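You operate a simulated robot arm through the tools that you are given. There is no shell and no other tool.

Carry out the task below with a simulated robot arm. There is one attempt and no reset: what you move stays moved.

TASK
Strip the blue block in the work table's vise and put it away.
Fine: its dial to FREE; pin into the rack's free hole before the vise lever is freed; jaw slid open; block onto the rubber mat.

It is judged by the outcome, as a careful person would: the job done as asked, and still so three seconds after it is handed in. It fails if anything else is knocked over, pushed out of place, dropped, spilled or broken.

THE ROBOT
A 7-joint arm with a three-finger gripper, fixed in place. Base frame: the origin is on the floor under the middle of its stand, x ahead of it, y to its left, z up. Readings come in mm, rad, newtons and seconds.
With the tool pointing down near the work surface it reaches from about 460 to 920 mm from the base axis. Its first joint turns from -2.897 to 2.897 rad. Payload 2.69 kg.
The tool frame sits at the grasp point between the pads (the TCP): z along the fingers, y along the line on which they close. The tips reach 29 mm beyond it. The gripper opens to 120 mm; its body begins 78 mm behind the TCP.
Orientation is that of the tool frame in the base frame, as [roll, pitch, yaw] about the fixed x, y, z axes, in that order (R = Rz(yaw) Ry(pitch) Rx(roll)). With the fingers straight down and closing along the base's y, the tool's x points along the base's -x, its y along +y and its z along -z.

THE INTERFACE
- The arm moves only by the tool arm_command. Its argument "motion" is a list of rows, each an object of numbers (a shift or turn left out is 0, a gripper value left out holds the last): "dx", "dy", "dz": the shift along the tool's x, y, z in units of 20 mm (1.0 is 20 mm); "rx", "ry", "rz": the turn, a rotation vector about the tool's x, y, z in units of 8 degrees (1.0 is 8 degrees); "gripper": the finger opening in mm, from 0 to 120. In form: [{"dx": .., "dy": .., "dz": .., "rx": .., "ry": .., "rz": .., "gripper": ..}, ...]. A call has 1 to 20 rows; each row shifts and turns the commanded pose from where the row before left it, along the tool's axes as they then stand. A call with a number of a shift or a turn outside -1 to 1 is refused whole. Each row takes 0.2 s and may step no farther than 50 mm and 0.15 rad from the row before; otherwise, or with a gripper value out of range, the whole call is refused. Where a pose cannot be reached the arm comes as near as it can. A force on the tool above 50 N (or 10 N above the force at the start of the call, whichever is more), or a blocked arm, ends the call early, and 0.2 s more pass. Each finger travels about 40 mm/s and halts on what it meets, pressing with about 33 N; the grip force reading is that of the motor and also rises with nothing between the fingers. The clock runs only during rows and for 0.2 s after the last one: add rows that do not move to give the fingers time. The reply holds the time, the measured pose of the TCP, the force on the tool along the base axes, the opening and the grip force, in the units named above and with some noise, with the torque about the TCP (base axes, N m) and any sound that the robot's microphone picked up.
- Cameras (640 x 400 px; columns grow to the right, rows downward): "scene" is fixed at [48.3, -649.3, 1636.2]; the picture's right is [0.45, -0.89, 0.00], its down [-0.55, -0.28, -0.79] and it looks along [0.70, 0.35, -0.62] (base axes); focal length 361 px, centre (320, 200). "wrist" rides on the gripper at [63, 0, -104] in the tool frame; the picture's right is [0.00, 1.00, 0.00], its down [-0.83, 0.00, -0.56] and it looks along [-0.56, 0.00, 0.83] (tool axes); focal length 275 px, centre (320, 200). There is no depth. A picture from a camera that has moved, and an enlarged one, comes with that camera's place and axes in the base frame and with its lens.
- snapshot(camera): a new picture of that camera. No time passes.
- raise_lower(by): slides the trunk up (or, below 0, down) by that many mm; the arm rides with it, the base frame stays. It gives what a move gives, with no picture.
- inspect(camera, box): a new picture of the part [left, top, right, bottom] of that camera's present view, enlarged. No time passes.
- job_done(): hands the job in; it is judged then, once.

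Nothing tells you positions but the pictures and the camera data. Unless the task says otherwise, let go and move clear before handing in.

The tools are called after ">>>" by a JSON object that holds its "name" and its "arguments". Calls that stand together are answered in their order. arm_command: Moves the arm, as the interface text tells. Its arguments: {"type":"object","properties":{"motion":{"type":"array","items":{"type":"object","properties":{"dx":{"type":"number"},"dy":{"type":"number"},"dz":{"type":"number"},"rx":{"type":"number"},"ry":{"type":"number"},"rz":{"type":"number"},"gripper":{"type":"number"}}}}},"required":["motion"]} The other tools are called the same way: raise_lower (by) moves the trunk up or down; snapshot (camera) takes a picture; inspect (camera, box) takes an enlarged picture of a part of a camera's view; job_done () hands the job in.

At the start:

```text
t: 0.0
tcp_pos: [476.0, -35.8, 1159.7]
tcp_rot: [3.141, 0.001, -3.141]
wrist_force: [-0.7, 0.4, 0.4]
torque: [-0.02, 0.01, -0.01]
gripper_width: 120.0
gripper_force: 0.1
trunk travel left (down, up): [-575.0, 38.0]
```

scene: 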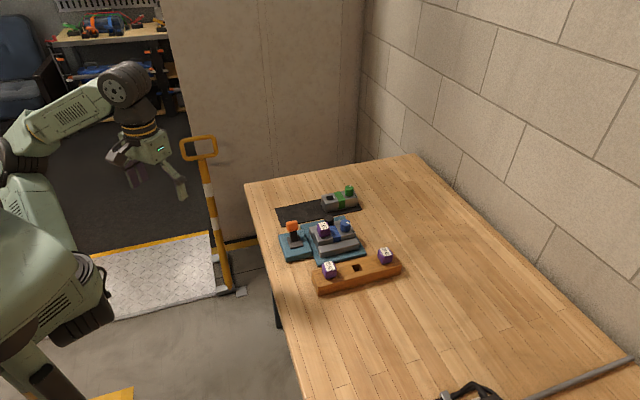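
wrist: 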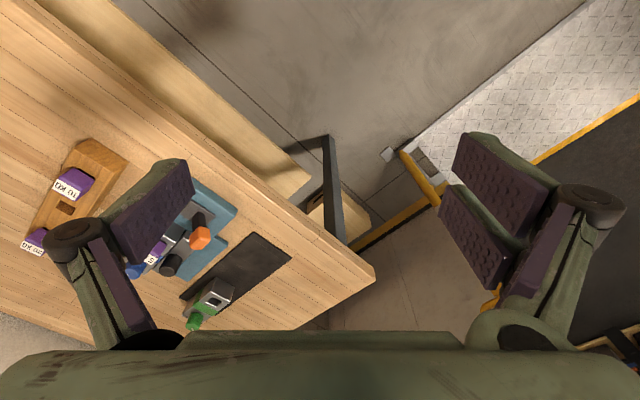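

I see a work table with a vise holding a blue block, a rack with pins and one free hole, and a rubber mat with a green block. I'll look closer before moving.

>>> {"name": "inspect", "arguments": {"camera": "scene", "box": [260, 170, 420, 300]}}

>>> {"name": "inspect", "arguments": {"camera": "wrist", "box": [0, 100, 320, 340]}}

```text
3.08 times, centred on (340, 235) of scene
camera zoom: at [48.3, -649.3, 1636.2], right [0.45, -0.89, 0.0], down [-0.55, -0.28, -0.79], along [0.7, 0.35, -0.62], focal length 1111 px, centre (258, 92)
```

zoom: 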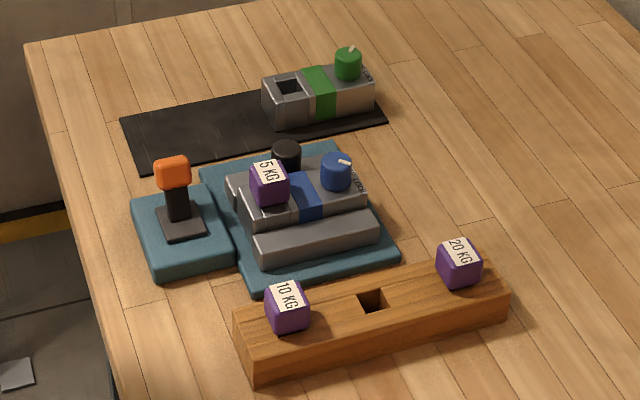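

```text
1.67 times, centred on (160, 220) of wrist
camera zoom: at [412.3, -35.7, 1264.5], right [0.0, 1.0, 0.0], down [0.83, 0.0, 0.56], along [0.56, 0.0, -0.83], focal length 459 px, centre (587, 167)
```

zoom: 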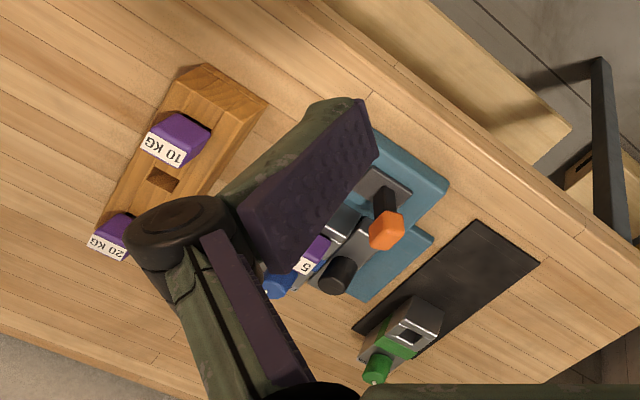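

The vise sits around (750, -350), the rack around (675, -450), and the table top at about z 860. I'll move the wrist camera over there for a closer look, staying high.

>>> {"name": "arm_command", "arguments": {"motion": [{"dx": -0.25, "dy": -0.98}, {"dx": -0.25, "dy": -0.98}, {"dx": -0.25, "dy": -0.98}, {"dx": -0.25, "dy": -0.98}, {"dx": -0.25, "dy": -0.98}, {"dx": -0.25, "dy": -0.98}, {"dx": -0.25, "dy": -0.98}, {"dx": -0.25, "dy": -0.98}, {"dx": -0.25, "dy": -0.98}, {"dx": -0.25, "dy": -0.98}, {"dx": -0.25, "dy": -0.98}, {"dx": -0.25, "dy": -0.98}, {"dx": -0.25, "dy": -0.98}, {"dx": -0.25, "dy": -0.98}, {"dx": -0.25, "dy": -0.98}, {}, {}]}}

>>> {"name": "snapshot", "arguments": {"camera": "wrist"}}

>>> {"name": "snapshot", "arguments": {"camera": "scene"}}

```text
t: 3.6
tcp_pos: [550.7, -329.5, 1145.8]
tcp_rot: [-3.137, 0.0, -3.141]
wrist_force: [-0.8, 0.4, 0.0]
torque: [-0.03, 0.0, -0.02]
gripper_width: 120.2
gripper_force: 0.1
out of reach, approached as far as the arm can: row 8, 10, 12, 14
trunk travel left (down, up): [-575.0, 38.0]
```

```text
taken
camera wrist: at [486.5, -327.7, 1250.6], right [0.0, 1.0, -0.01], down [0.83, 0.01, 0.56], along [0.56, 0.0, -0.83], focal length 275 px, centre (320, 200)
```

wrist: 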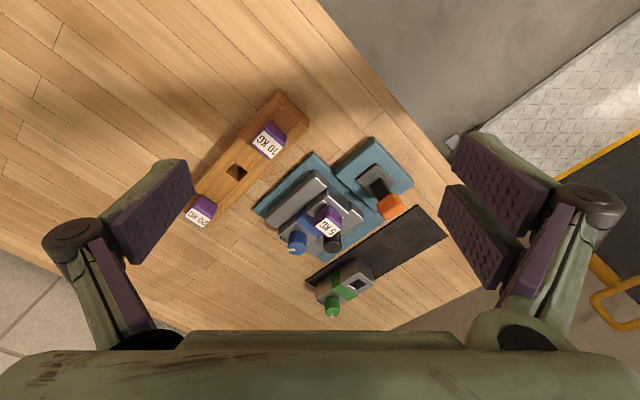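

```text
taken
```

scene: 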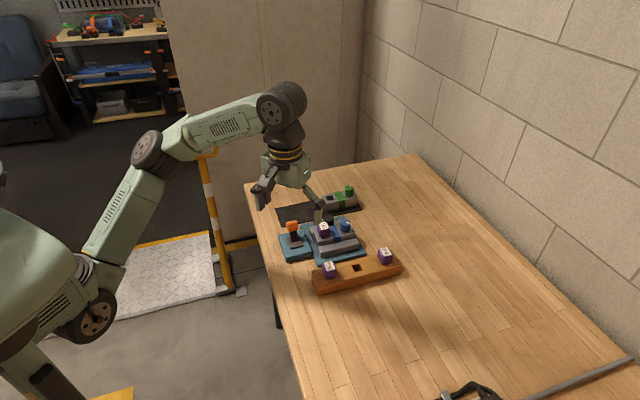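

The view is clear. I'll zoom in on the vise, rack and mat.

>>> {"name": "inspect", "arguments": {"camera": "wrist", "box": [180, 80, 460, 330]}}

>>> {"name": "inspect", "arguments": {"camera": "wrist", "box": [250, 160, 410, 260]}}

>>> {"name": "inspect", "arguments": {"camera": "scene", "box": [270, 180, 400, 260]}}

```text
1.60 times, centred on (320, 205) of wrist
camera zoom: at [486.5, -327.7, 1250.6], right [0.0, 1.0, -0.01], down [0.83, 0.01, 0.56], along [0.56, 0.0, -0.83], focal length 440 px, centre (320, 192)
```

zoom: 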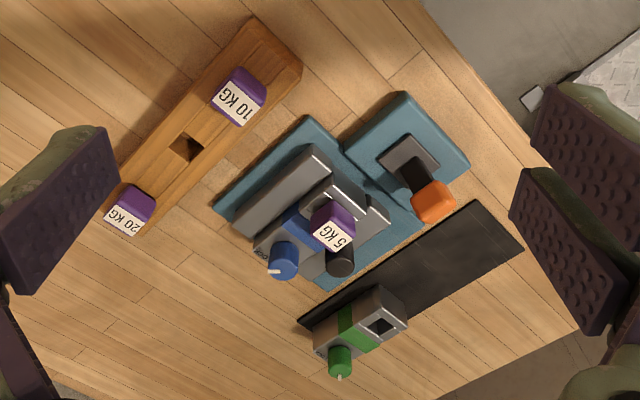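

```text
4.00 times, centred on (330, 210) of wrist
camera zoom: at [486.5, -327.7, 1250.6], right [0.0, 1.0, -0.01], down [0.83, 0.01, 0.56], along [0.56, 0.0, -0.83], focal length 1101 px, centre (280, 160)
```

zoom: 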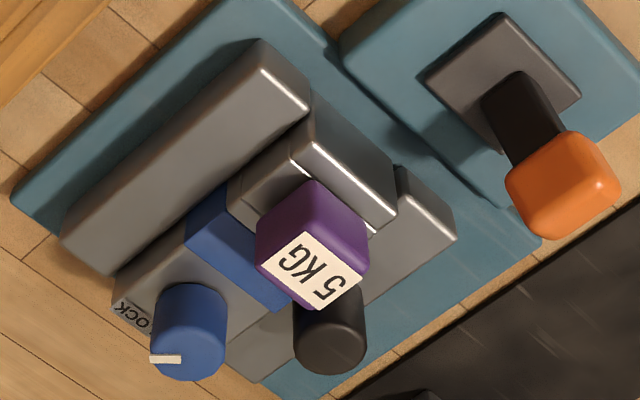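

```text
4.92 times, centred on (335, 220) of scene
camera zoom: at [48.3, -649.3, 1636.2], right [0.45, -0.89, 0.0], down [-0.55, -0.28, -0.79], along [0.7, 0.35, -0.62], focal length 1777 px, centre (246, 102)
```

zoom: 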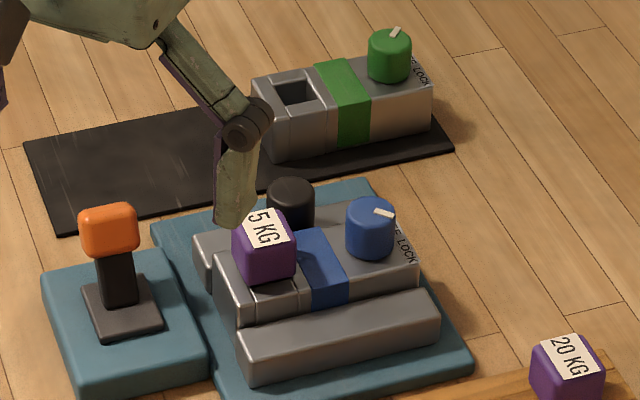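

The blue block has a dial with FREE/LOCK markings, a "5 KG" pin, a jaw with a black knob, and an orange lever next to it. I'll lower the trunk for better reach and look at the labels from closer.

>>> {"name": "raise_lower", "arguments": {"by": -120}}

>>> {"name": "snapshot", "arguments": {"camera": "wrist"}}

>>> {"name": "snapshot", "arguments": {"camera": "scene"}}

```text
t: 5.1
tcp_pos: [550.2, -327.9, 1027.1]
tcp_rot: [-3.135, 0.0, -3.141]
wrist_force: [0.2, 0.7, -0.2]
torque: [0.01, 0.02, -0.04]
gripper_width: 119.8
gripper_force: 0.0
trunk travel left (down, up): [-455.0, 158.0]
```

```text
taken
camera wrist: at [486.3, -327.6, 1130.7], right [0.0, 1.0, -0.01], down [0.83, 0.01, 0.56], along [0.56, 0.0, -0.83], focal length 275 px, centre (320, 200)
```

wrist: 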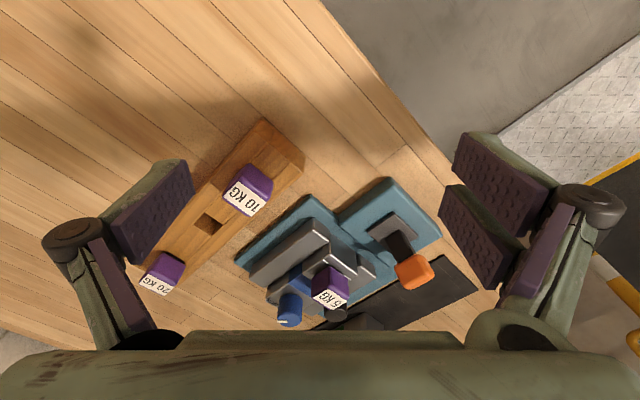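

```text
taken
```

scene: 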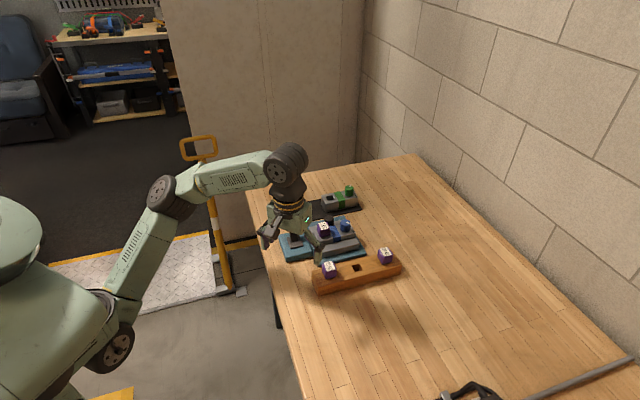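

Everything on the table is turned about 45° relative to the base. I'll move over the vise at a safe height and turn the tool to line up with it.

>>> {"name": "arm_command", "arguments": {"motion": [{"dx": -0.97, "dy": 0.28}, {"dx": -0.97, "dy": 0.28}, {"dx": -0.97, "dy": 0.28}, {"dx": -0.97, "dy": 0.28}, {"dx": -0.97, "dy": 0.28}, {"dx": -0.97, "dy": 0.28}, {"dx": -0.97, "dy": 0.28}, {"dx": -0.97, "dy": 0.28}, {"rz": 0.96}, {"rz": 0.96}, {"rz": 0.96}, {"rz": 0.96}, {"rz": 0.96}, {"rz": 0.96}, {}, {}]}}

>>> {"name": "snapshot", "arguments": {"camera": "wrist"}}

>>> {"name": "snapshot", "arguments": {"camera": "scene"}}

```text
t: 8.5
tcp_pos: [705.7, -282.5, 1016.6]
tcp_rot: [-3.137, 0.006, 2.334]
wrist_force: [0.4, -0.5, 0.0]
torque: [-0.02, -0.01, -0.01]
gripper_width: 119.7
gripper_force: 0.1
out of reach, approached as far as the arm can: row 4, 7
trunk travel left (down, up): [-455.0, 158.0]
```

```text
taken
camera wrist: at [659.7, -236.4, 1120.8], right [0.72, 0.7, 0.0], down [0.58, -0.59, 0.56], along [0.39, -0.41, -0.83], focal length 275 px, centre (320, 200)
```

wrist: 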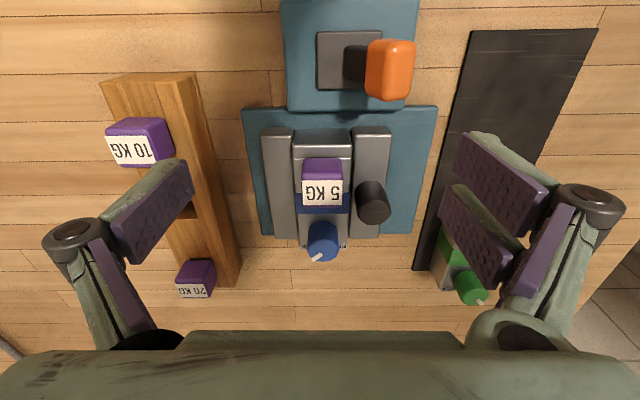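

```text
taken
```

scene: 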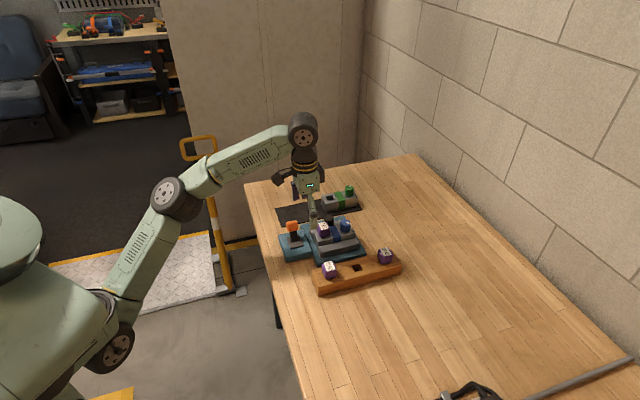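

The view is now lined up with the vise. I'll zoom in on the dial, pin and knob.

>>> {"name": "inspect", "arguments": {"camera": "wrist", "box": [260, 120, 420, 270]}}

>>> {"name": "inspect", "arguments": {"camera": "wrist", "box": [280, 210, 360, 270]}}

>>> {"name": "inspect", "arguments": {"camera": "scene", "box": [300, 180, 380, 260]}}

>>> {"name": "inspect", "arguments": {"camera": "wrist", "box": [240, 0, 460, 130]}}

```text
2.67 times, centred on (340, 195) of wrist
camera zoom: at [659.7, -236.4, 1120.8], right [0.72, 0.7, 0.0], down [0.58, -0.59, 0.56], along [0.39, -0.41, -0.83], focal length 734 px, centre (267, 213)
```

zoom: 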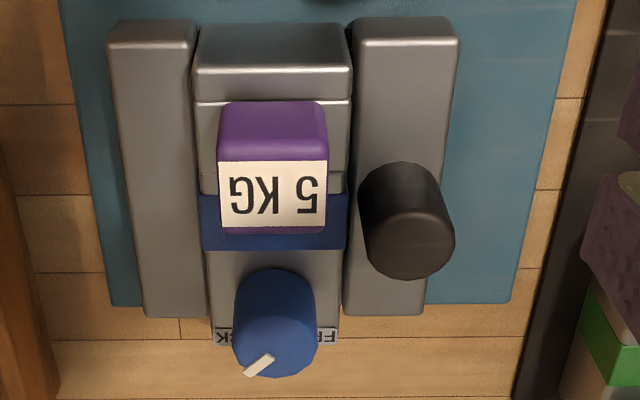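

```text
6.67 times, centred on (320, 240) of wrist
camera zoom: at [659.7, -236.4, 1120.8], right [0.72, 0.7, 0.0], down [0.58, -0.59, 0.56], along [0.39, -0.41, -0.83], focal length 1835 px, centre (320, -67)
```

zoom: 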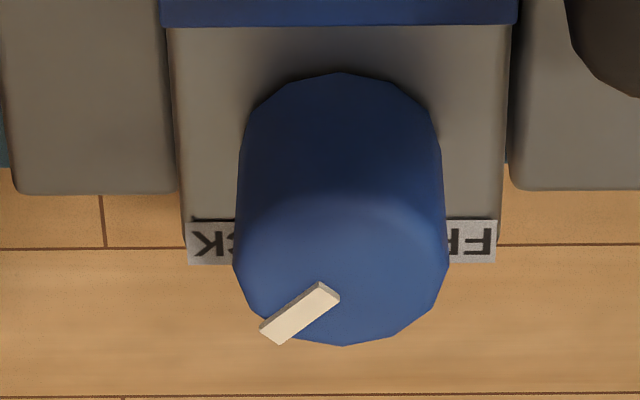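

```text
5.00 times, centred on (340, 220) of scene
camera zoom: at [48.3, -649.3, 1636.2], right [0.45, -0.89, 0.0], down [-0.55, -0.28, -0.79], along [0.7, 0.35, -0.62], focal length 1805 px, centre (220, 100)
```

zoom: 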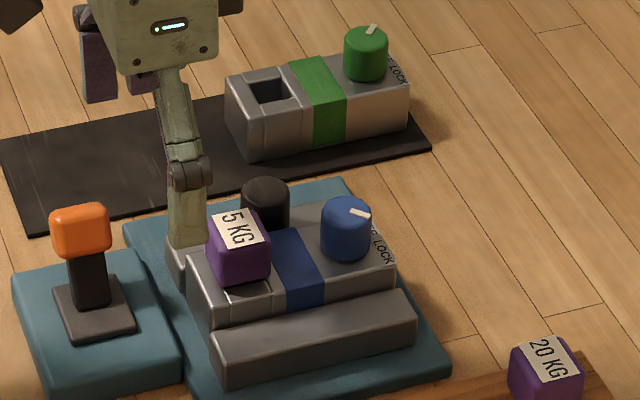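

```text
2.91 times, centred on (350, 65) of wrist
camera zoom: at [659.7, -236.4, 1120.8], right [0.72, 0.7, 0.0], down [0.58, -0.59, 0.56], along [0.39, -0.41, -0.83], focal length 801 px, centre (233, 593)
```

zoom: 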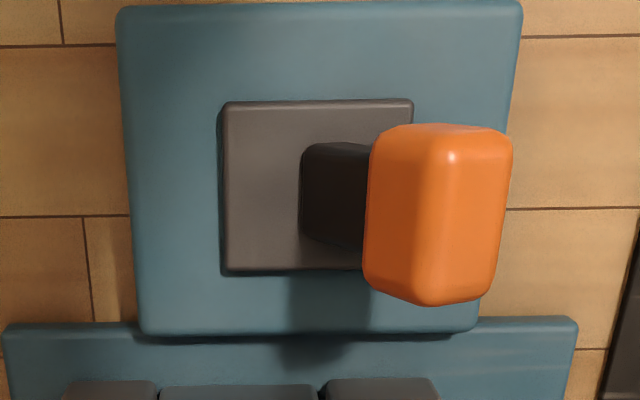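

The dial pointer is at LOCK, and FREE is on the mat side, so it needs about 90° counter-clockwise seen from above. First I'll check whether the arm can rise from here, so I can set the trunk height for comfortable reach.

>>> {"name": "arm_command", "arguments": {"motion": [{"dz": -0.8}, {"dz": -0.8}, {"dz": -0.8}, {"dz": -0.8}, {}, {}]}}

```text
t: 9.9
tcp_pos: [704.4, -283.0, 1016.1]
tcp_rot: [-3.138, 0.007, 2.336]
wrist_force: [0.2, -0.4, 0.4]
torque: [0.0, -0.02, -0.04]
gripper_width: 120.1
gripper_force: 0.0
out of reach, approached as far as the arm can: row 1, 2, 3, 4
trunk travel left (down, up): [-455.0, 158.0]
```

The arm is at the top of its reach relative to the shoulder, so the trunk should be higher and the arm lower. I'll raise the trunk, then bring the arm down.

>>> {"name": "raise_lower", "arguments": {"by": 120}}

>>> {"name": "arm_command", "arguments": {"motion": [{"dz": 0.8}, {"dz": 0.8}, {"dz": 0.8}, {"dz": 0.8}, {"dz": 0.8}, {}, {}]}}

```text
t: 11.4
tcp_pos: [704.3, -282.5, 1135.2]
tcp_rot: [-3.139, 0.009, 2.337]
wrist_force: [-0.3, -0.2, -0.6]
torque: [-0.03, 0.01, -0.03]
gripper_width: 120.2
gripper_force: 0.1
trunk travel left (down, up): [-575.0, 38.0]
```

```text
t: 13.0
tcp_pos: [704.2, -283.0, 1057.0]
tcp_rot: [-3.137, 0.008, 2.337]
wrist_force: [0.0, 0.0, 0.1]
torque: [0.01, -0.01, -0.01]
gripper_width: 120.1
gripper_force: 0.1
trunk travel left (down, up): [-575.0, 38.0]
```

The arm responds well now. I'll take a picture here and another shifted along the vise to triangulate.

>>> {"name": "snapshot", "arguments": {"camera": "wrist"}}

>>> {"name": "inspect", "arguments": {"camera": "wrist", "box": [200, 40, 440, 260]}}

>>> {"name": "arm_command", "arguments": {"motion": [{"dx": -0.75, "dz": 0.5}, {"dx": -0.75, "dz": 0.5}, {"dx": -0.75, "dz": 0.5}, {"dx": -0.75, "dz": 0.5}, {}, {}]}}

>>> {"name": "snapshot", "arguments": {"camera": "wrist"}}

>>> {"name": "inspect", "arguments": {"camera": "wrist", "box": [230, 60, 430, 220]}}

```text
taken
camera wrist: at [659.5, -237.0, 1161.2], right [0.72, 0.7, 0.0], down [0.58, -0.59, 0.56], along [0.39, -0.41, -0.83], focal length 275 px, centre (320, 200)
```

wrist: 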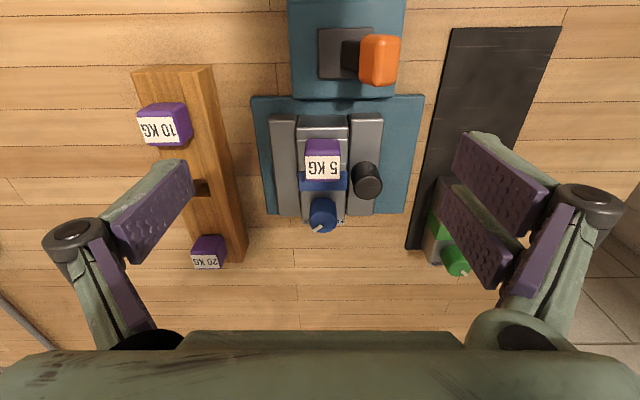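

```text
1.82 times, centred on (320, 150) of wrist
camera zoom: at [659.5, -237.0, 1161.2], right [0.72, 0.7, 0.0], down [0.58, -0.59, 0.56], along [0.39, -0.41, -0.83], focal length 500 px, centre (320, 291)
```

zoom: 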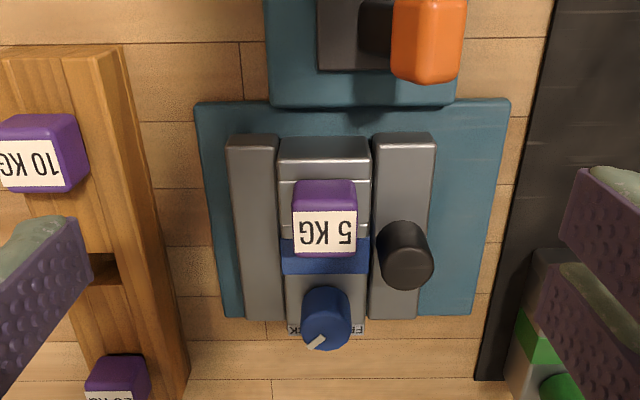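

```text
t: 14.4
tcp_pos: [745.9, -326.2, 1017.7]
tcp_rot: [-3.137, 0.006, 2.339]
wrist_force: [-0.7, 0.1, 0.7]
torque: [0.0, -0.02, -0.01]
gripper_width: 119.9
gripper_force: 0.0
trunk travel left (down, up): [-575.0, 38.0]
```

```text
taken
camera wrist: at [700.8, -280.4, 1121.7], right [0.72, 0.7, 0.0], down [0.58, -0.59, 0.56], along [0.39, -0.41, -0.83], focal length 275 px, centre (320, 200)
```

wrist: 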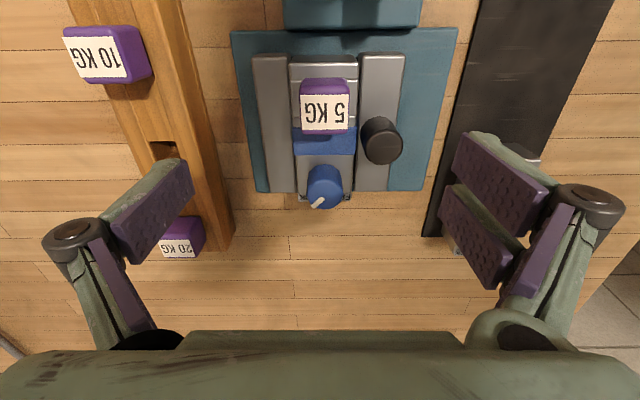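

```text
2.50 times, centred on (330, 140) of wrist
camera zoom: at [700.8, -280.4, 1121.7], right [0.72, 0.7, 0.0], down [0.58, -0.59, 0.56], along [0.39, -0.41, -0.83], focal length 688 px, centre (295, 350)
```

zoom: 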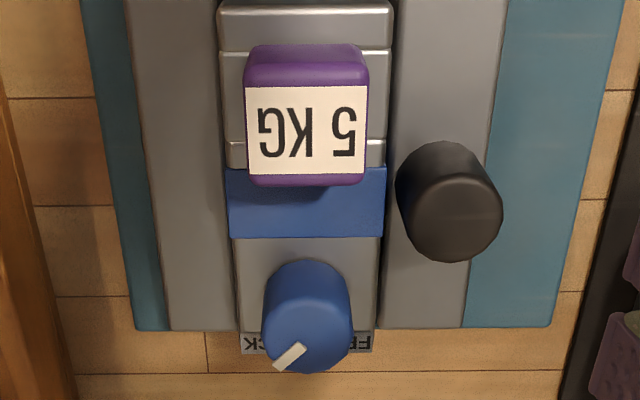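

I have rough positions; the dial's top is near z 930. I'll move directly over the dial for a steeper view, correcting a small tool tilt as I go.

>>> {"name": "arm_command", "arguments": {"motion": [{"dx": -0.75, "ry": 0.043, "rx": -0.033}, {"dx": -0.75}, {"dx": -0.75}, {"dx": -0.75}, {}, {}]}}

>>> {"name": "snapshot", "arguments": {"camera": "wrist"}}

>>> {"name": "inspect", "arguments": {"camera": "wrist", "box": [230, 0, 430, 160]}}

>>> {"name": "inspect", "arguments": {"camera": "scene", "box": [270, 140, 410, 300]}}

```text
t: 15.8
tcp_pos: [773.8, -354.7, 1017.6]
tcp_rot: [-3.141, 0.002, 2.337]
wrist_force: [0.1, 0.1, 0.7]
torque: [0.0, -0.03, -0.03]
gripper_width: 120.3
gripper_force: 0.1
out of reach, approached as far as the arm can: row 3, 4
trunk travel left (down, up): [-575.0, 38.0]
```

```text
taken
camera wrist: at [728.5, -308.5, 1121.9], right [0.72, 0.7, 0.0], down [0.58, -0.6, 0.56], along [0.39, -0.4, -0.83], focal length 275 px, centre (320, 200)
```

wrist: 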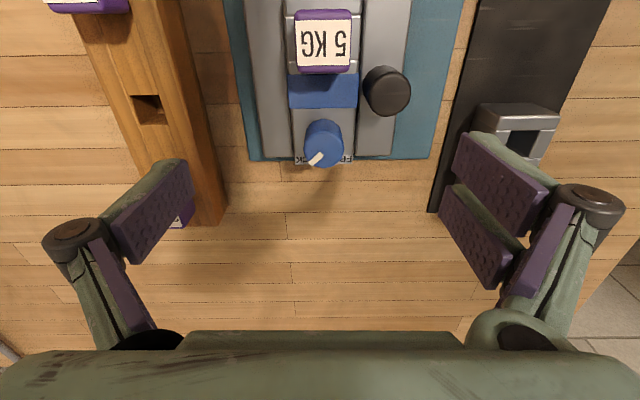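

```text
2.50 times, centred on (330, 80) of wrist
camera zoom: at [728.5, -308.5, 1121.9], right [0.72, 0.7, 0.0], down [0.58, -0.6, 0.56], along [0.39, -0.4, -0.83], focal length 688 px, centre (295, 500)
```

zoom: 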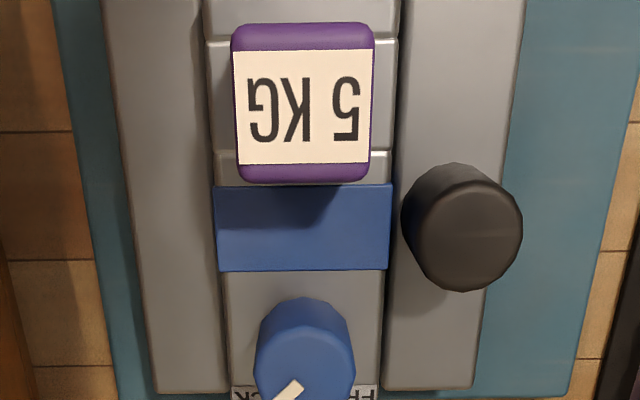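

```text
2.50 times, centred on (340, 220) of scene
camera zoom: at [48.3, -649.3, 1636.2], right [0.45, -0.89, 0.0], down [-0.55, -0.28, -0.79], along [0.7, 0.35, -0.62], focal length 903 px, centre (270, 150)
```

zoom: 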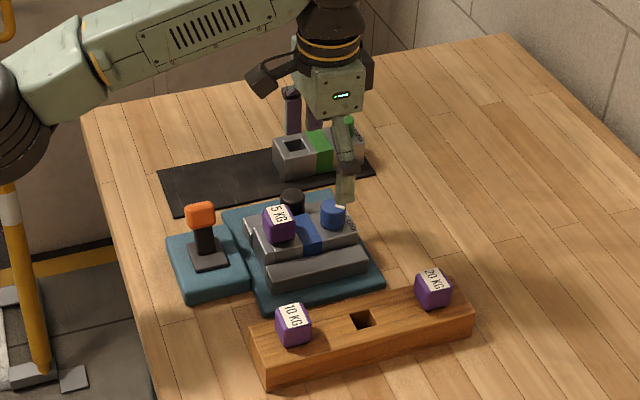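

I'm at the reach limit for this height, but lower will be fine. The dial top is about (786, -364, 938), the pin top about (739, -317, 947) and the block top about z 914. I'll study the finger shape before using it in tight spaces.

>>> {"name": "inspect", "arguments": {"camera": "wrist", "box": [420, 120, 640, 300]}}

>>> {"name": "inspect", "arguments": {"camera": "wrist", "box": [30, 140, 230, 300]}}

>>> {"name": "inspect", "arguments": {"camera": "scene", "box": [310, 150, 370, 220]}}

```text
2.22 times, centred on (530, 210) of wrist
camera zoom: at [728.5, -308.5, 1121.9], right [0.72, 0.7, 0.0], down [0.58, -0.6, 0.56], along [0.39, -0.4, -0.83], focal length 612 px, centre (-147, 178)
```

zoom: 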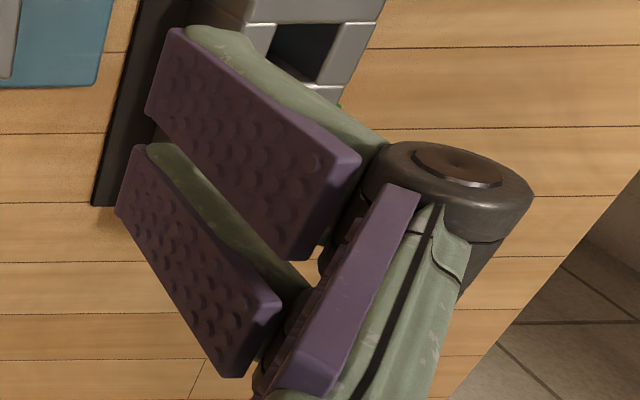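

```text
2.50 times, centred on (130, 220) of wrist
camera zoom: at [728.5, -308.5, 1121.9], right [0.72, 0.7, 0.0], down [0.58, -0.6, 0.56], along [0.39, -0.4, -0.83], focal length 688 px, centre (795, 150)
```

zoom: 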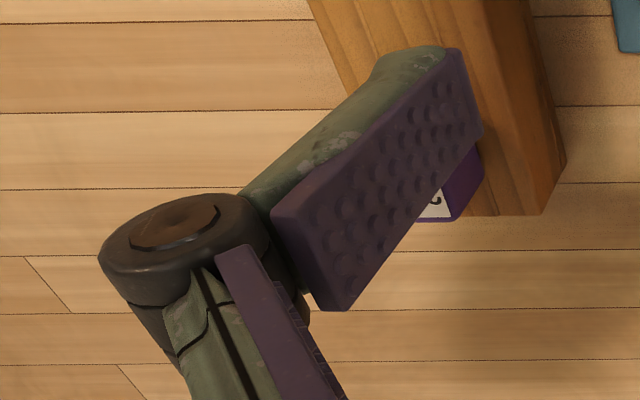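

```text
5.71 times, centred on (340, 185) of scene
camera zoom: at [48.3, -649.3, 1636.2], right [0.45, -0.89, 0.0], down [-0.55, -0.28, -0.79], along [0.7, 0.35, -0.62], focal length 2063 px, centre (206, 286)
```

zoom: 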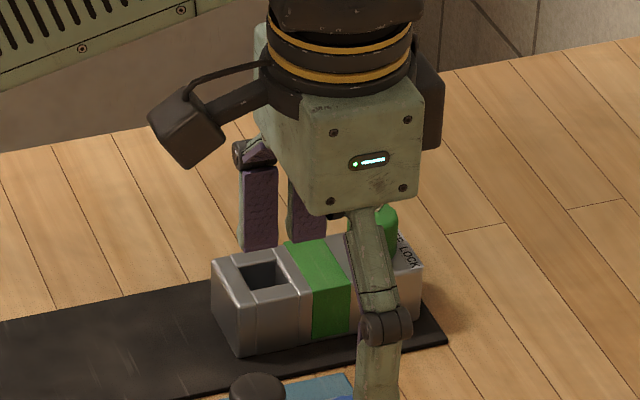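

The gripper has two fingers on its +y side and one on its -y side, and the tips seem to drop as it closes. I'll raise the trunk fully for reach, descend a bit and turn the tool 90°, so that the dial-turning sweep avoids the black knob.

>>> {"name": "raise_lower", "arguments": {"by": 37}}

>>> {"name": "arm_command", "arguments": {"motion": [{"dz": 0.9}, {"dz": 0.9}, {"rz": 0.94}, {"rz": 0.94}, {"rz": 0.94}, {"rz": 0.94}, {"rz": 0.94}, {"rz": 0.94}, {"rz": 0.94}, {"rz": 0.94}, {"rz": 0.94}, {"rz": 0.94}, {"rz": 0.94}, {"rz": 0.94}, {}, {}]}}

>>> {"name": "snapshot", "arguments": {"camera": "wrist"}}

>>> {"name": "snapshot", "arguments": {"camera": "scene"}}

```text
t: 16.6
tcp_pos: [773.2, -353.2, 1054.4]
tcp_rot: [-3.14, 0.004, 2.338]
wrist_force: [0.5, -1.1, 0.3]
torque: [0.0, 0.05, -0.01]
gripper_width: 119.7
gripper_force: 0.1
trunk travel left (down, up): [-612.0, 1.0]
```

```text
t: 20.0
tcp_pos: [752.5, -343.5, 1013.0]
tcp_rot: [3.141, -0.009, 2.165]
wrist_force: [0.6, 1.0, -0.2]
torque: [0.02, -0.01, 0.03]
gripper_width: 120.0
gripper_force: 0.0
out of reach, approached as far as the arm can: row 3, 4, 5, 6, 7, 8, 9, 10, 11, 12, 13, 14
trunk travel left (down, up): [-612.0, 1.0]
```

```text
taken
camera wrist: at [716.7, -292.9, 1118.3], right [0.83, 0.56, 0.0], down [0.47, -0.69, 0.55], along [0.31, -0.45, -0.84], focal length 275 px, centre (320, 200)
```

wrist: 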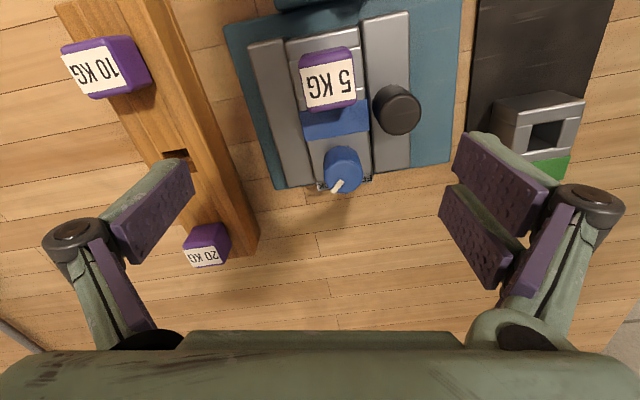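

```text
taken
```

scene: 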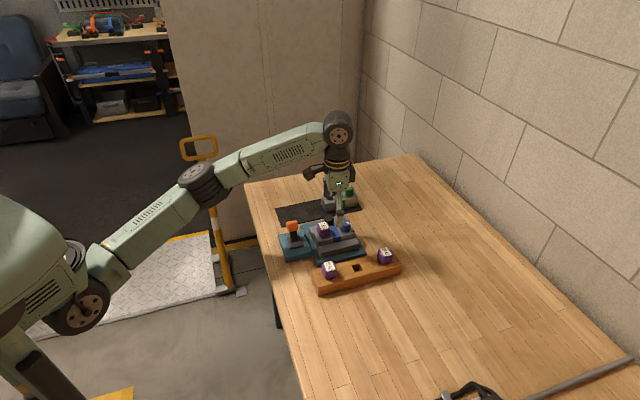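

The wrist joint's limit blocks that direction, so I'll go the other way: start with the two fingers toward the pin side and turn on from there. I'll rotate back at this safe height and narrow the gripper to check the finger shape.

>>> {"name": "arm_command", "arguments": {"motion": [{"rz": -0.96}, {"rz": -0.96}, {"rz": -0.96}, {"rz": -0.96}, {"rz": -0.96}, {"rz": -0.96}, {"rz": -0.96, "gripper": 46}, {"rz": -0.96}, {"rz": -0.96}, {"rz": -0.96}, {"rz": -0.96}, {"rz": -0.96}, {"rz": -0.96}, {}, {}]}}

>>> {"name": "snapshot", "arguments": {"camera": "wrist"}}

>>> {"name": "snapshot", "arguments": {"camera": "scene"}}

```text
t: 23.2
tcp_pos: [752.9, -344.3, 1013.0]
tcp_rot: [3.135, 0.002, -2.375]
wrist_force: [-0.4, 0.0, -1.0]
torque: [-0.02, 0.04, -0.02]
gripper_width: 45.9
gripper_force: 0.0
trunk travel left (down, up): [-612.0, 1.0]
```

```text
taken
camera wrist: at [707.1, -388.5, 1116.6], right [-0.7, 0.72, 0.01], down [0.6, 0.58, 0.56], along [0.39, 0.39, -0.83], focal length 275 px, centre (320, 200)
```

wrist: 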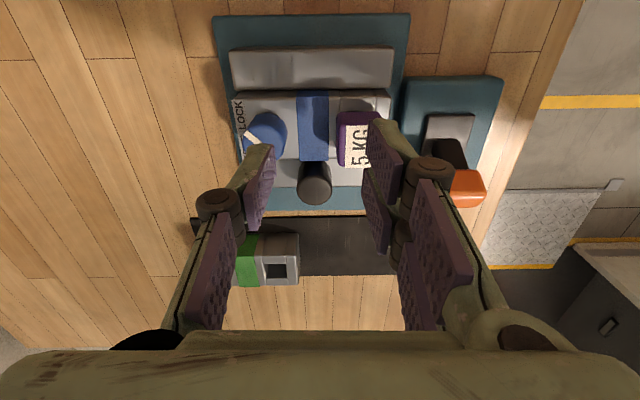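

```text
taken
```

scene: 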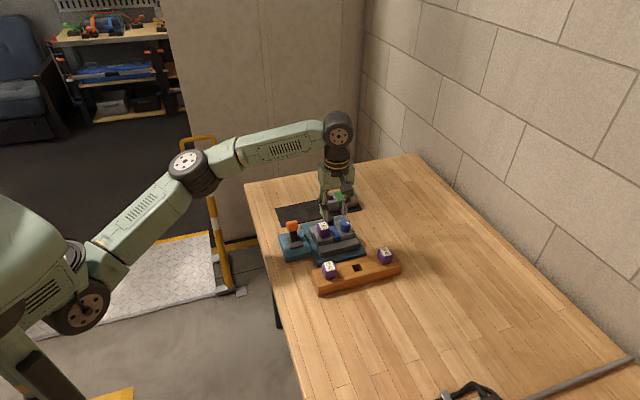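

>>> {"name": "inspect", "arguments": {"camera": "wrist", "box": [180, 80, 460, 260]}}

>>> {"name": "inspect", "arguments": {"camera": "wrist", "box": [380, 60, 520, 220]}}

>>> {"name": "inspect", "arguments": {"camera": "scene", "box": [300, 150, 380, 250]}}

```text
2.22 times, centred on (320, 170) of wrist
camera zoom: at [707.1, -388.5, 1116.6], right [-0.7, 0.72, 0.01], down [0.6, 0.58, 0.56], along [0.39, 0.39, -0.83], focal length 612 px, centre (320, 267)
```

zoom: 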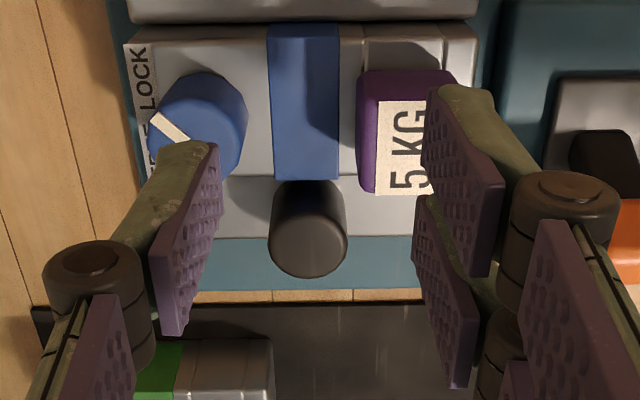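

```text
2.50 times, centred on (450, 140) of wrist
camera zoom: at [707.1, -388.5, 1116.6], right [-0.7, 0.72, 0.01], down [0.6, 0.58, 0.56], along [0.39, 0.39, -0.83], focal length 688 px, centre (-5, 350)
```

zoom: 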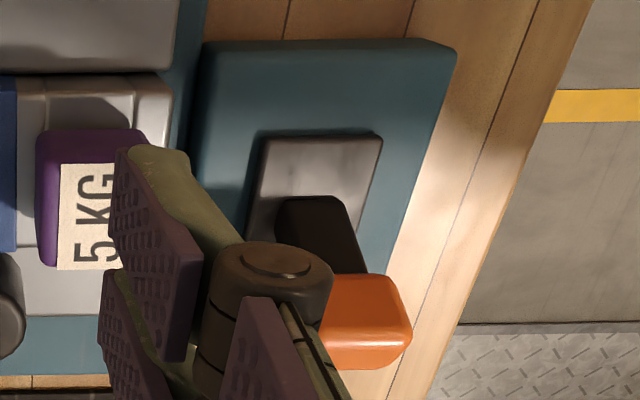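

```text
4.00 times, centred on (340, 200) of scene
camera zoom: at [48.3, -649.3, 1636.2], right [0.45, -0.89, 0.0], down [-0.55, -0.28, -0.79], along [0.7, 0.35, -0.62], focal length 1444 px, centre (240, 200)
```

zoom: 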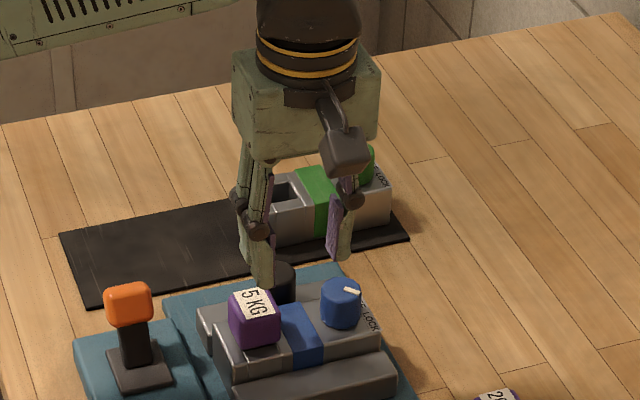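

At this opening the tips are about 23 mm beyond the TCP. I'll move over the dial and partway down, then check alignment.

>>> {"name": "arm_command", "arguments": {"motion": [{"dx": -0.25, "dy": -0.94, "rx": 0.048, "ry": 0.014}, {"dx": -0.25, "dy": -0.93}, {}, {"dz": 0.8}, {"dz": 0.8}, {"dz": 0.6}, {}, {}]}}

>>> {"name": "snapshot", "arguments": {"camera": "wrist"}}

>>> {"name": "inspect", "arguments": {"camera": "wrist", "box": [200, 60, 440, 220]}}

>>> {"name": "inspect", "arguments": {"camera": "scene", "box": [300, 180, 380, 260]}}

```text
t: 25.0
tcp_pos: [785.7, -364.4, 968.7]
tcp_rot: [-3.141, -0.002, -2.376]
wrist_force: [0.1, -0.3, -0.3]
torque: [0.02, 0.0, -0.03]
gripper_width: 45.8
gripper_force: 0.1
trunk travel left (down, up): [-612.0, 1.0]
```

```text
taken
camera wrist: at [739.2, -408.4, 1073.1], right [-0.7, 0.72, 0.0], down [0.6, 0.58, 0.56], along [0.4, 0.39, -0.83], focal length 275 px, centre (320, 200)
```

wrist: 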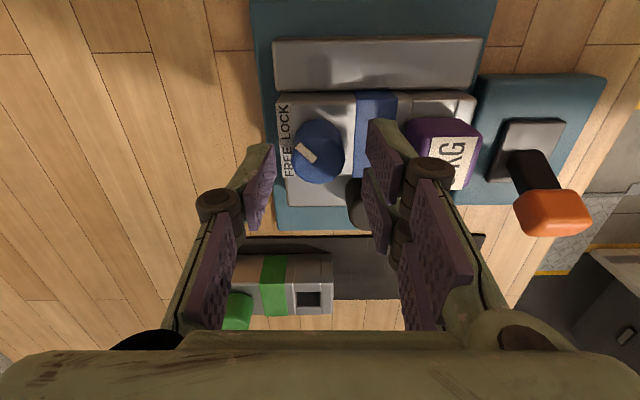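

```text
2.50 times, centred on (320, 140) of wrist
camera zoom: at [739.2, -408.4, 1073.1], right [-0.7, 0.72, 0.0], down [0.6, 0.58, 0.56], along [0.4, 0.39, -0.83], focal length 688 px, centre (320, 350)
```

zoom: 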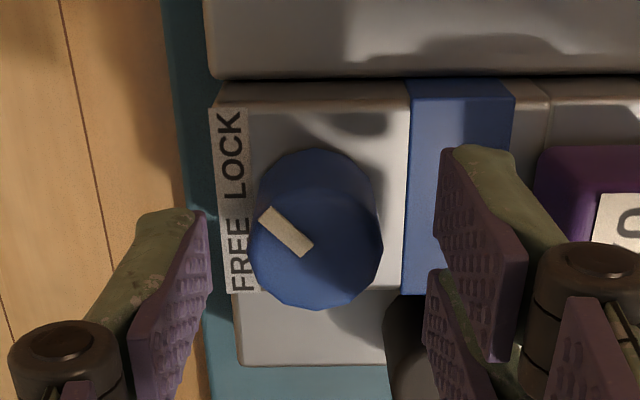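

```text
5.00 times, centred on (340, 220) of scene
camera zoom: at [48.3, -649.3, 1636.2], right [0.45, -0.89, 0.0], down [-0.55, -0.28, -0.79], along [0.7, 0.35, -0.62], focal length 1805 px, centre (220, 100)
```

zoom: 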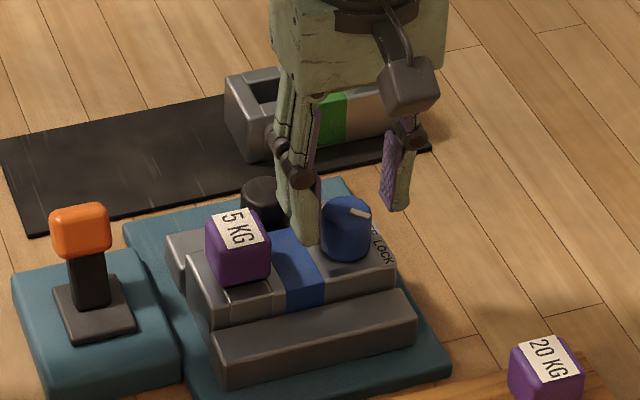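

The gripper is well centred on the dial. I'll descend to grip height, close on the dial and check.

>>> {"name": "arm_command", "arguments": {"motion": [{"dx": -0.04, "dz": 0.6}, {"dz": 0.55}, {}, {"gripper": 22}, {}, {}, {}]}}

>>> {"name": "inspect", "arguments": {"camera": "wrist", "box": [200, 60, 440, 220]}}

>>> {"name": "inspect", "arguments": {"camera": "scene", "box": [300, 180, 380, 260]}}

```text
t: 26.6
tcp_pos: [785.5, -365.1, 945.3]
tcp_rot: [-3.141, -0.002, -2.376]
wrist_force: [1.7, -1.8, 0.8]
torque: [0.02, -0.13, 0.01]
gripper_width: 28.6
gripper_force: 33.4
trunk travel left (down, up): [-612.0, 1.0]
```

```text
2.50 times, centred on (320, 140) of wrist
camera zoom: at [740.0, -408.9, 1050.6], right [-0.7, 0.72, 0.0], down [0.6, 0.58, 0.56], along [0.4, 0.39, -0.83], focal length 688 px, centre (320, 350)
```

zoom: 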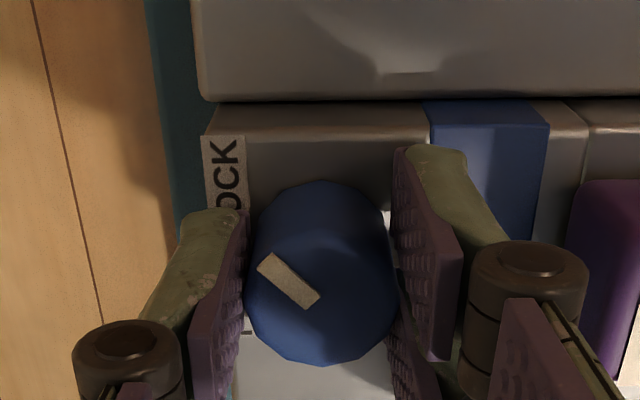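

```text
5.00 times, centred on (340, 220) of scene
camera zoom: at [48.3, -649.3, 1636.2], right [0.45, -0.89, 0.0], down [-0.55, -0.28, -0.79], along [0.7, 0.35, -0.62], focal length 1805 px, centre (220, 100)
```

zoom: 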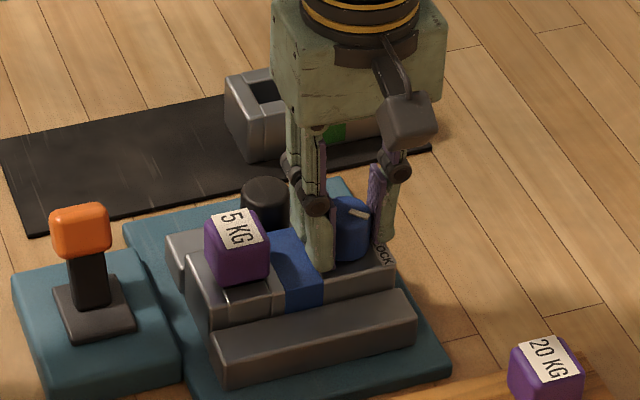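

The dial is gripped at 28.6 mm. I'll turn it counter-clockwise seen from above, about 30° first, and check.

>>> {"name": "arm_command", "arguments": {"motion": [{"rz": -0.75}, {"rz": -0.75}, {"rz": -0.75}, {"rz": -0.75}, {"rz": -0.75}, {}]}}

>>> {"name": "snapshot", "arguments": {"camera": "wrist"}}

>>> {"name": "inspect", "arguments": {"camera": "wrist", "box": [200, 60, 440, 220]}}

```text
t: 28.0
tcp_pos: [784.7, -363.5, 945.3]
tcp_rot: [-3.141, -0.001, -1.852]
wrist_force: [1.8, -5.9, 9.5]
torque: [-0.36, 0.0, 0.01]
gripper_width: 28.6
gripper_force: 32.9
trunk travel left (down, up): [-612.0, 1.0]
```

```text
taken
camera wrist: at [767.9, -424.9, 1050.6], right [-0.96, 0.27, 0.0], down [0.23, 0.8, 0.55], along [0.15, 0.53, -0.83], focal length 275 px, centre (320, 200)
```

wrist: 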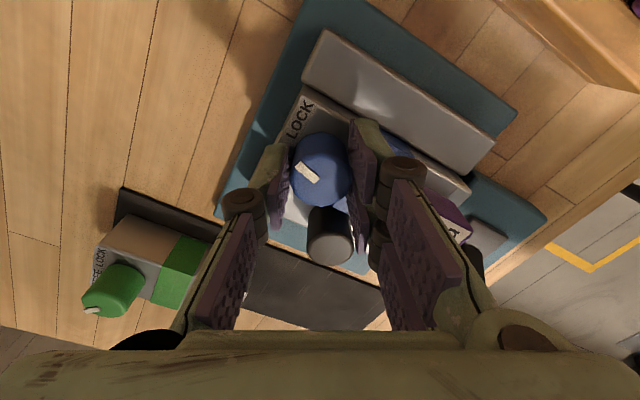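

```text
2.50 times, centred on (320, 140) of wrist
camera zoom: at [767.9, -424.9, 1050.6], right [-0.96, 0.27, 0.0], down [0.23, 0.8, 0.55], along [0.15, 0.53, -0.83], focal length 688 px, centre (320, 350)
```

zoom: 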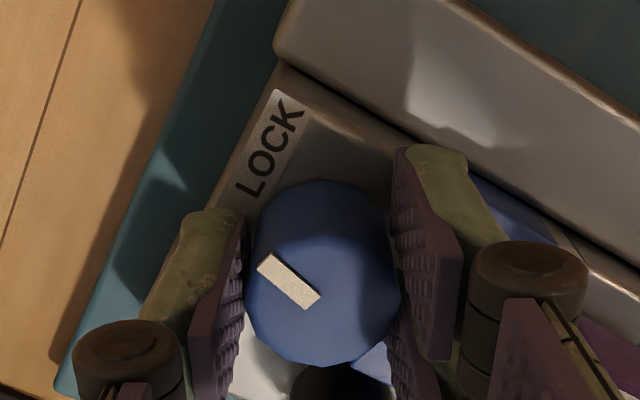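

The dial turns with the gripper; a small side load has built up. I'll ease that slightly and keep turning.

>>> {"name": "arm_command", "arguments": {"motion": [{"dx": 0.05, "dz": -0.03}, {"rz": -0.75}, {"rz": -0.75}, {"rz": -0.75}, {"rz": -0.75}, {}]}}

>>> {"name": "inspect", "arguments": {"camera": "wrist", "box": [200, 60, 440, 220]}}

>>> {"name": "inspect", "arguments": {"camera": "scene", "box": [300, 180, 380, 260]}}

```text
t: 29.4
tcp_pos: [786.7, -364.2, 945.5]
tcp_rot: [-3.14, -0.001, -1.433]
wrist_force: [0.4, 2.2, 1.3]
torque: [-0.04, -0.07, 0.0]
gripper_width: 28.4
gripper_force: 33.0
trunk travel left (down, up): [-612.0, 1.0]
```

```text
2.50 times, centred on (320, 140) of wrist
camera zoom: at [794.8, -426.6, 1050.4], right [-0.99, -0.14, 0.0], down [-0.12, 0.82, 0.56], along [-0.08, 0.55, -0.83], focal length 688 px, centre (320, 350)
```

zoom: 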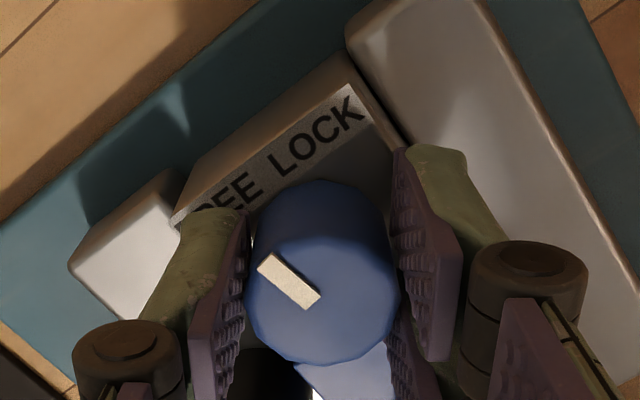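

```text
5.00 times, centred on (340, 220) of scene
camera zoom: at [48.3, -649.3, 1636.2], right [0.45, -0.89, 0.0], down [-0.55, -0.28, -0.79], along [0.7, 0.35, -0.62], focal length 1805 px, centre (220, 100)
```

zoom: 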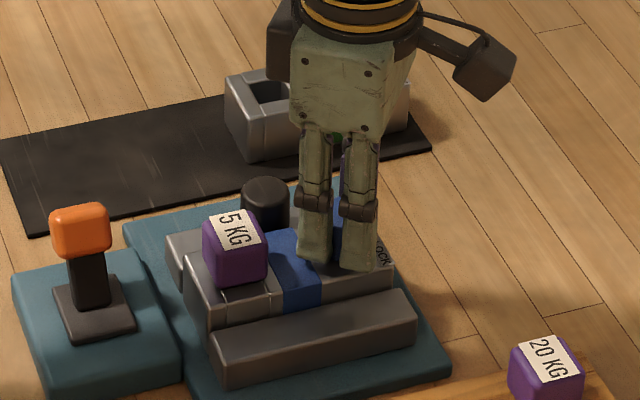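

>>> {"name": "arm_command", "arguments": {"motion": [{"rz": -0.75}, {"rz": -0.75}, {"rz": -0.75}, {"rz": -0.75}, {"rz": -0.75}, {"rz": -0.75}, {}]}}

>>> {"name": "inspect", "arguments": {"camera": "wrist", "box": [200, 60, 440, 220]}}

>>> {"name": "inspect", "arguments": {"camera": "scene", "box": [300, 180, 380, 260]}}

```text
t: 31.0
tcp_pos: [787.4, -364.7, 946.3]
tcp_rot: [3.139, -0.001, -0.803]
wrist_force: [4.9, 3.7, 1.0]
torque: [0.09, -0.09, -0.08]
gripper_width: 28.2
gripper_force: 32.9
trunk travel left (down, up): [-612.0, 1.0]
```

```text
2.50 times, centred on (320, 140) of wrist
camera zoom: at [829.9, -409.1, 1050.4], right [-0.72, -0.7, 0.0], down [-0.58, 0.6, 0.56], along [-0.39, 0.4, -0.83], focal length 688 px, centre (320, 350)
```

zoom: 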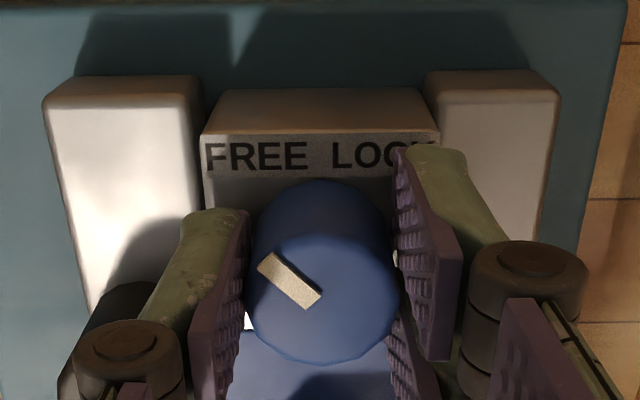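

```text
5.00 times, centred on (340, 220) of scene
camera zoom: at [48.3, -649.3, 1636.2], right [0.45, -0.89, 0.0], down [-0.55, -0.28, -0.79], along [0.7, 0.35, -0.62], focal length 1805 px, centre (220, 100)
```

zoom: 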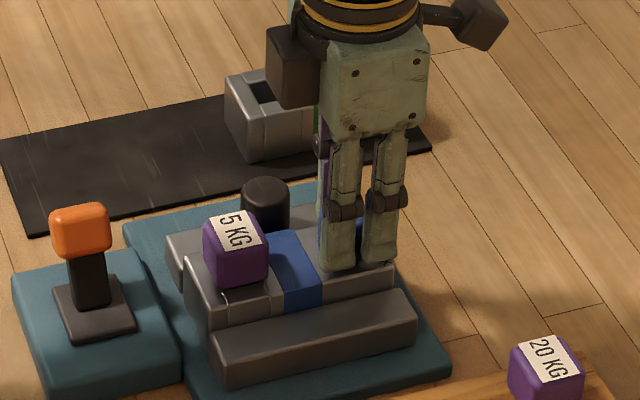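

The pointer now points to FREE after about 90°. I'll release, rise and check it from above.

>>> {"name": "arm_command", "arguments": {"motion": [{"gripper": 46}, {}, {}, {"dz": -0.8}, {"dz": -0.8}, {"dz": -0.8}, {"dz": -0.8}, {}]}}

>>> {"name": "snapshot", "arguments": {"camera": "wrist"}}

>>> {"name": "inspect", "arguments": {"camera": "scene", "box": [300, 180, 380, 260]}}

>>> {"name": "inspect", "arguments": {"camera": "wrist", "box": [220, 60, 420, 220]}}

```text
t: 32.8
tcp_pos: [785.8, -364.1, 1011.1]
tcp_rot: [3.142, 0.0, -0.803]
wrist_force: [-1.3, -0.1, -0.3]
torque: [0.01, -0.02, -0.02]
gripper_width: 46.2
gripper_force: 0.0
trunk travel left (down, up): [-612.0, 1.0]
```

```text
taken
camera wrist: at [829.4, -408.9, 1114.8], right [-0.72, -0.7, 0.0], down [-0.58, 0.6, 0.56], along [-0.39, 0.4, -0.83], focal length 275 px, centre (320, 200)
```

wrist: 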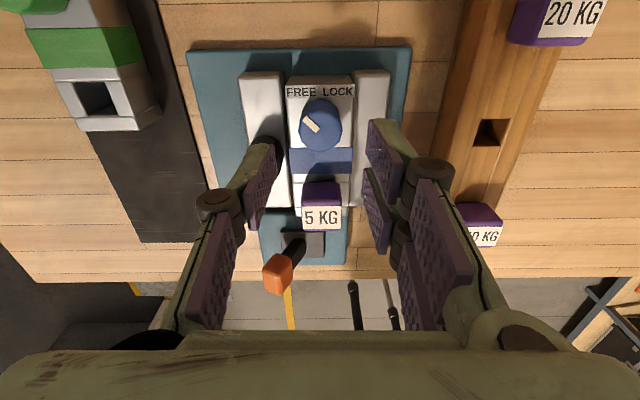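

```text
5.00 times, centred on (340, 220) of scene
camera zoom: at [48.3, -649.3, 1636.2], right [0.45, -0.89, 0.0], down [-0.55, -0.28, -0.79], along [0.7, 0.35, -0.62], focal length 1805 px, centre (220, 100)
```

zoom: 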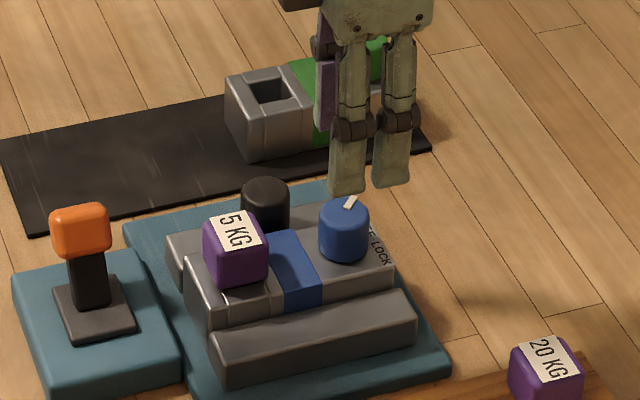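

```text
2.50 times, centred on (320, 140) of wrist
camera zoom: at [829.4, -408.9, 1114.8], right [-0.72, -0.7, 0.0], down [-0.58, 0.6, 0.56], along [-0.39, 0.4, -0.83], focal length 688 px, centre (320, 350)
```

zoom: 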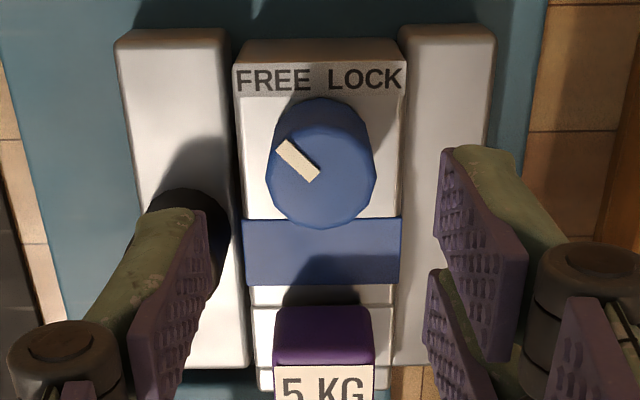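

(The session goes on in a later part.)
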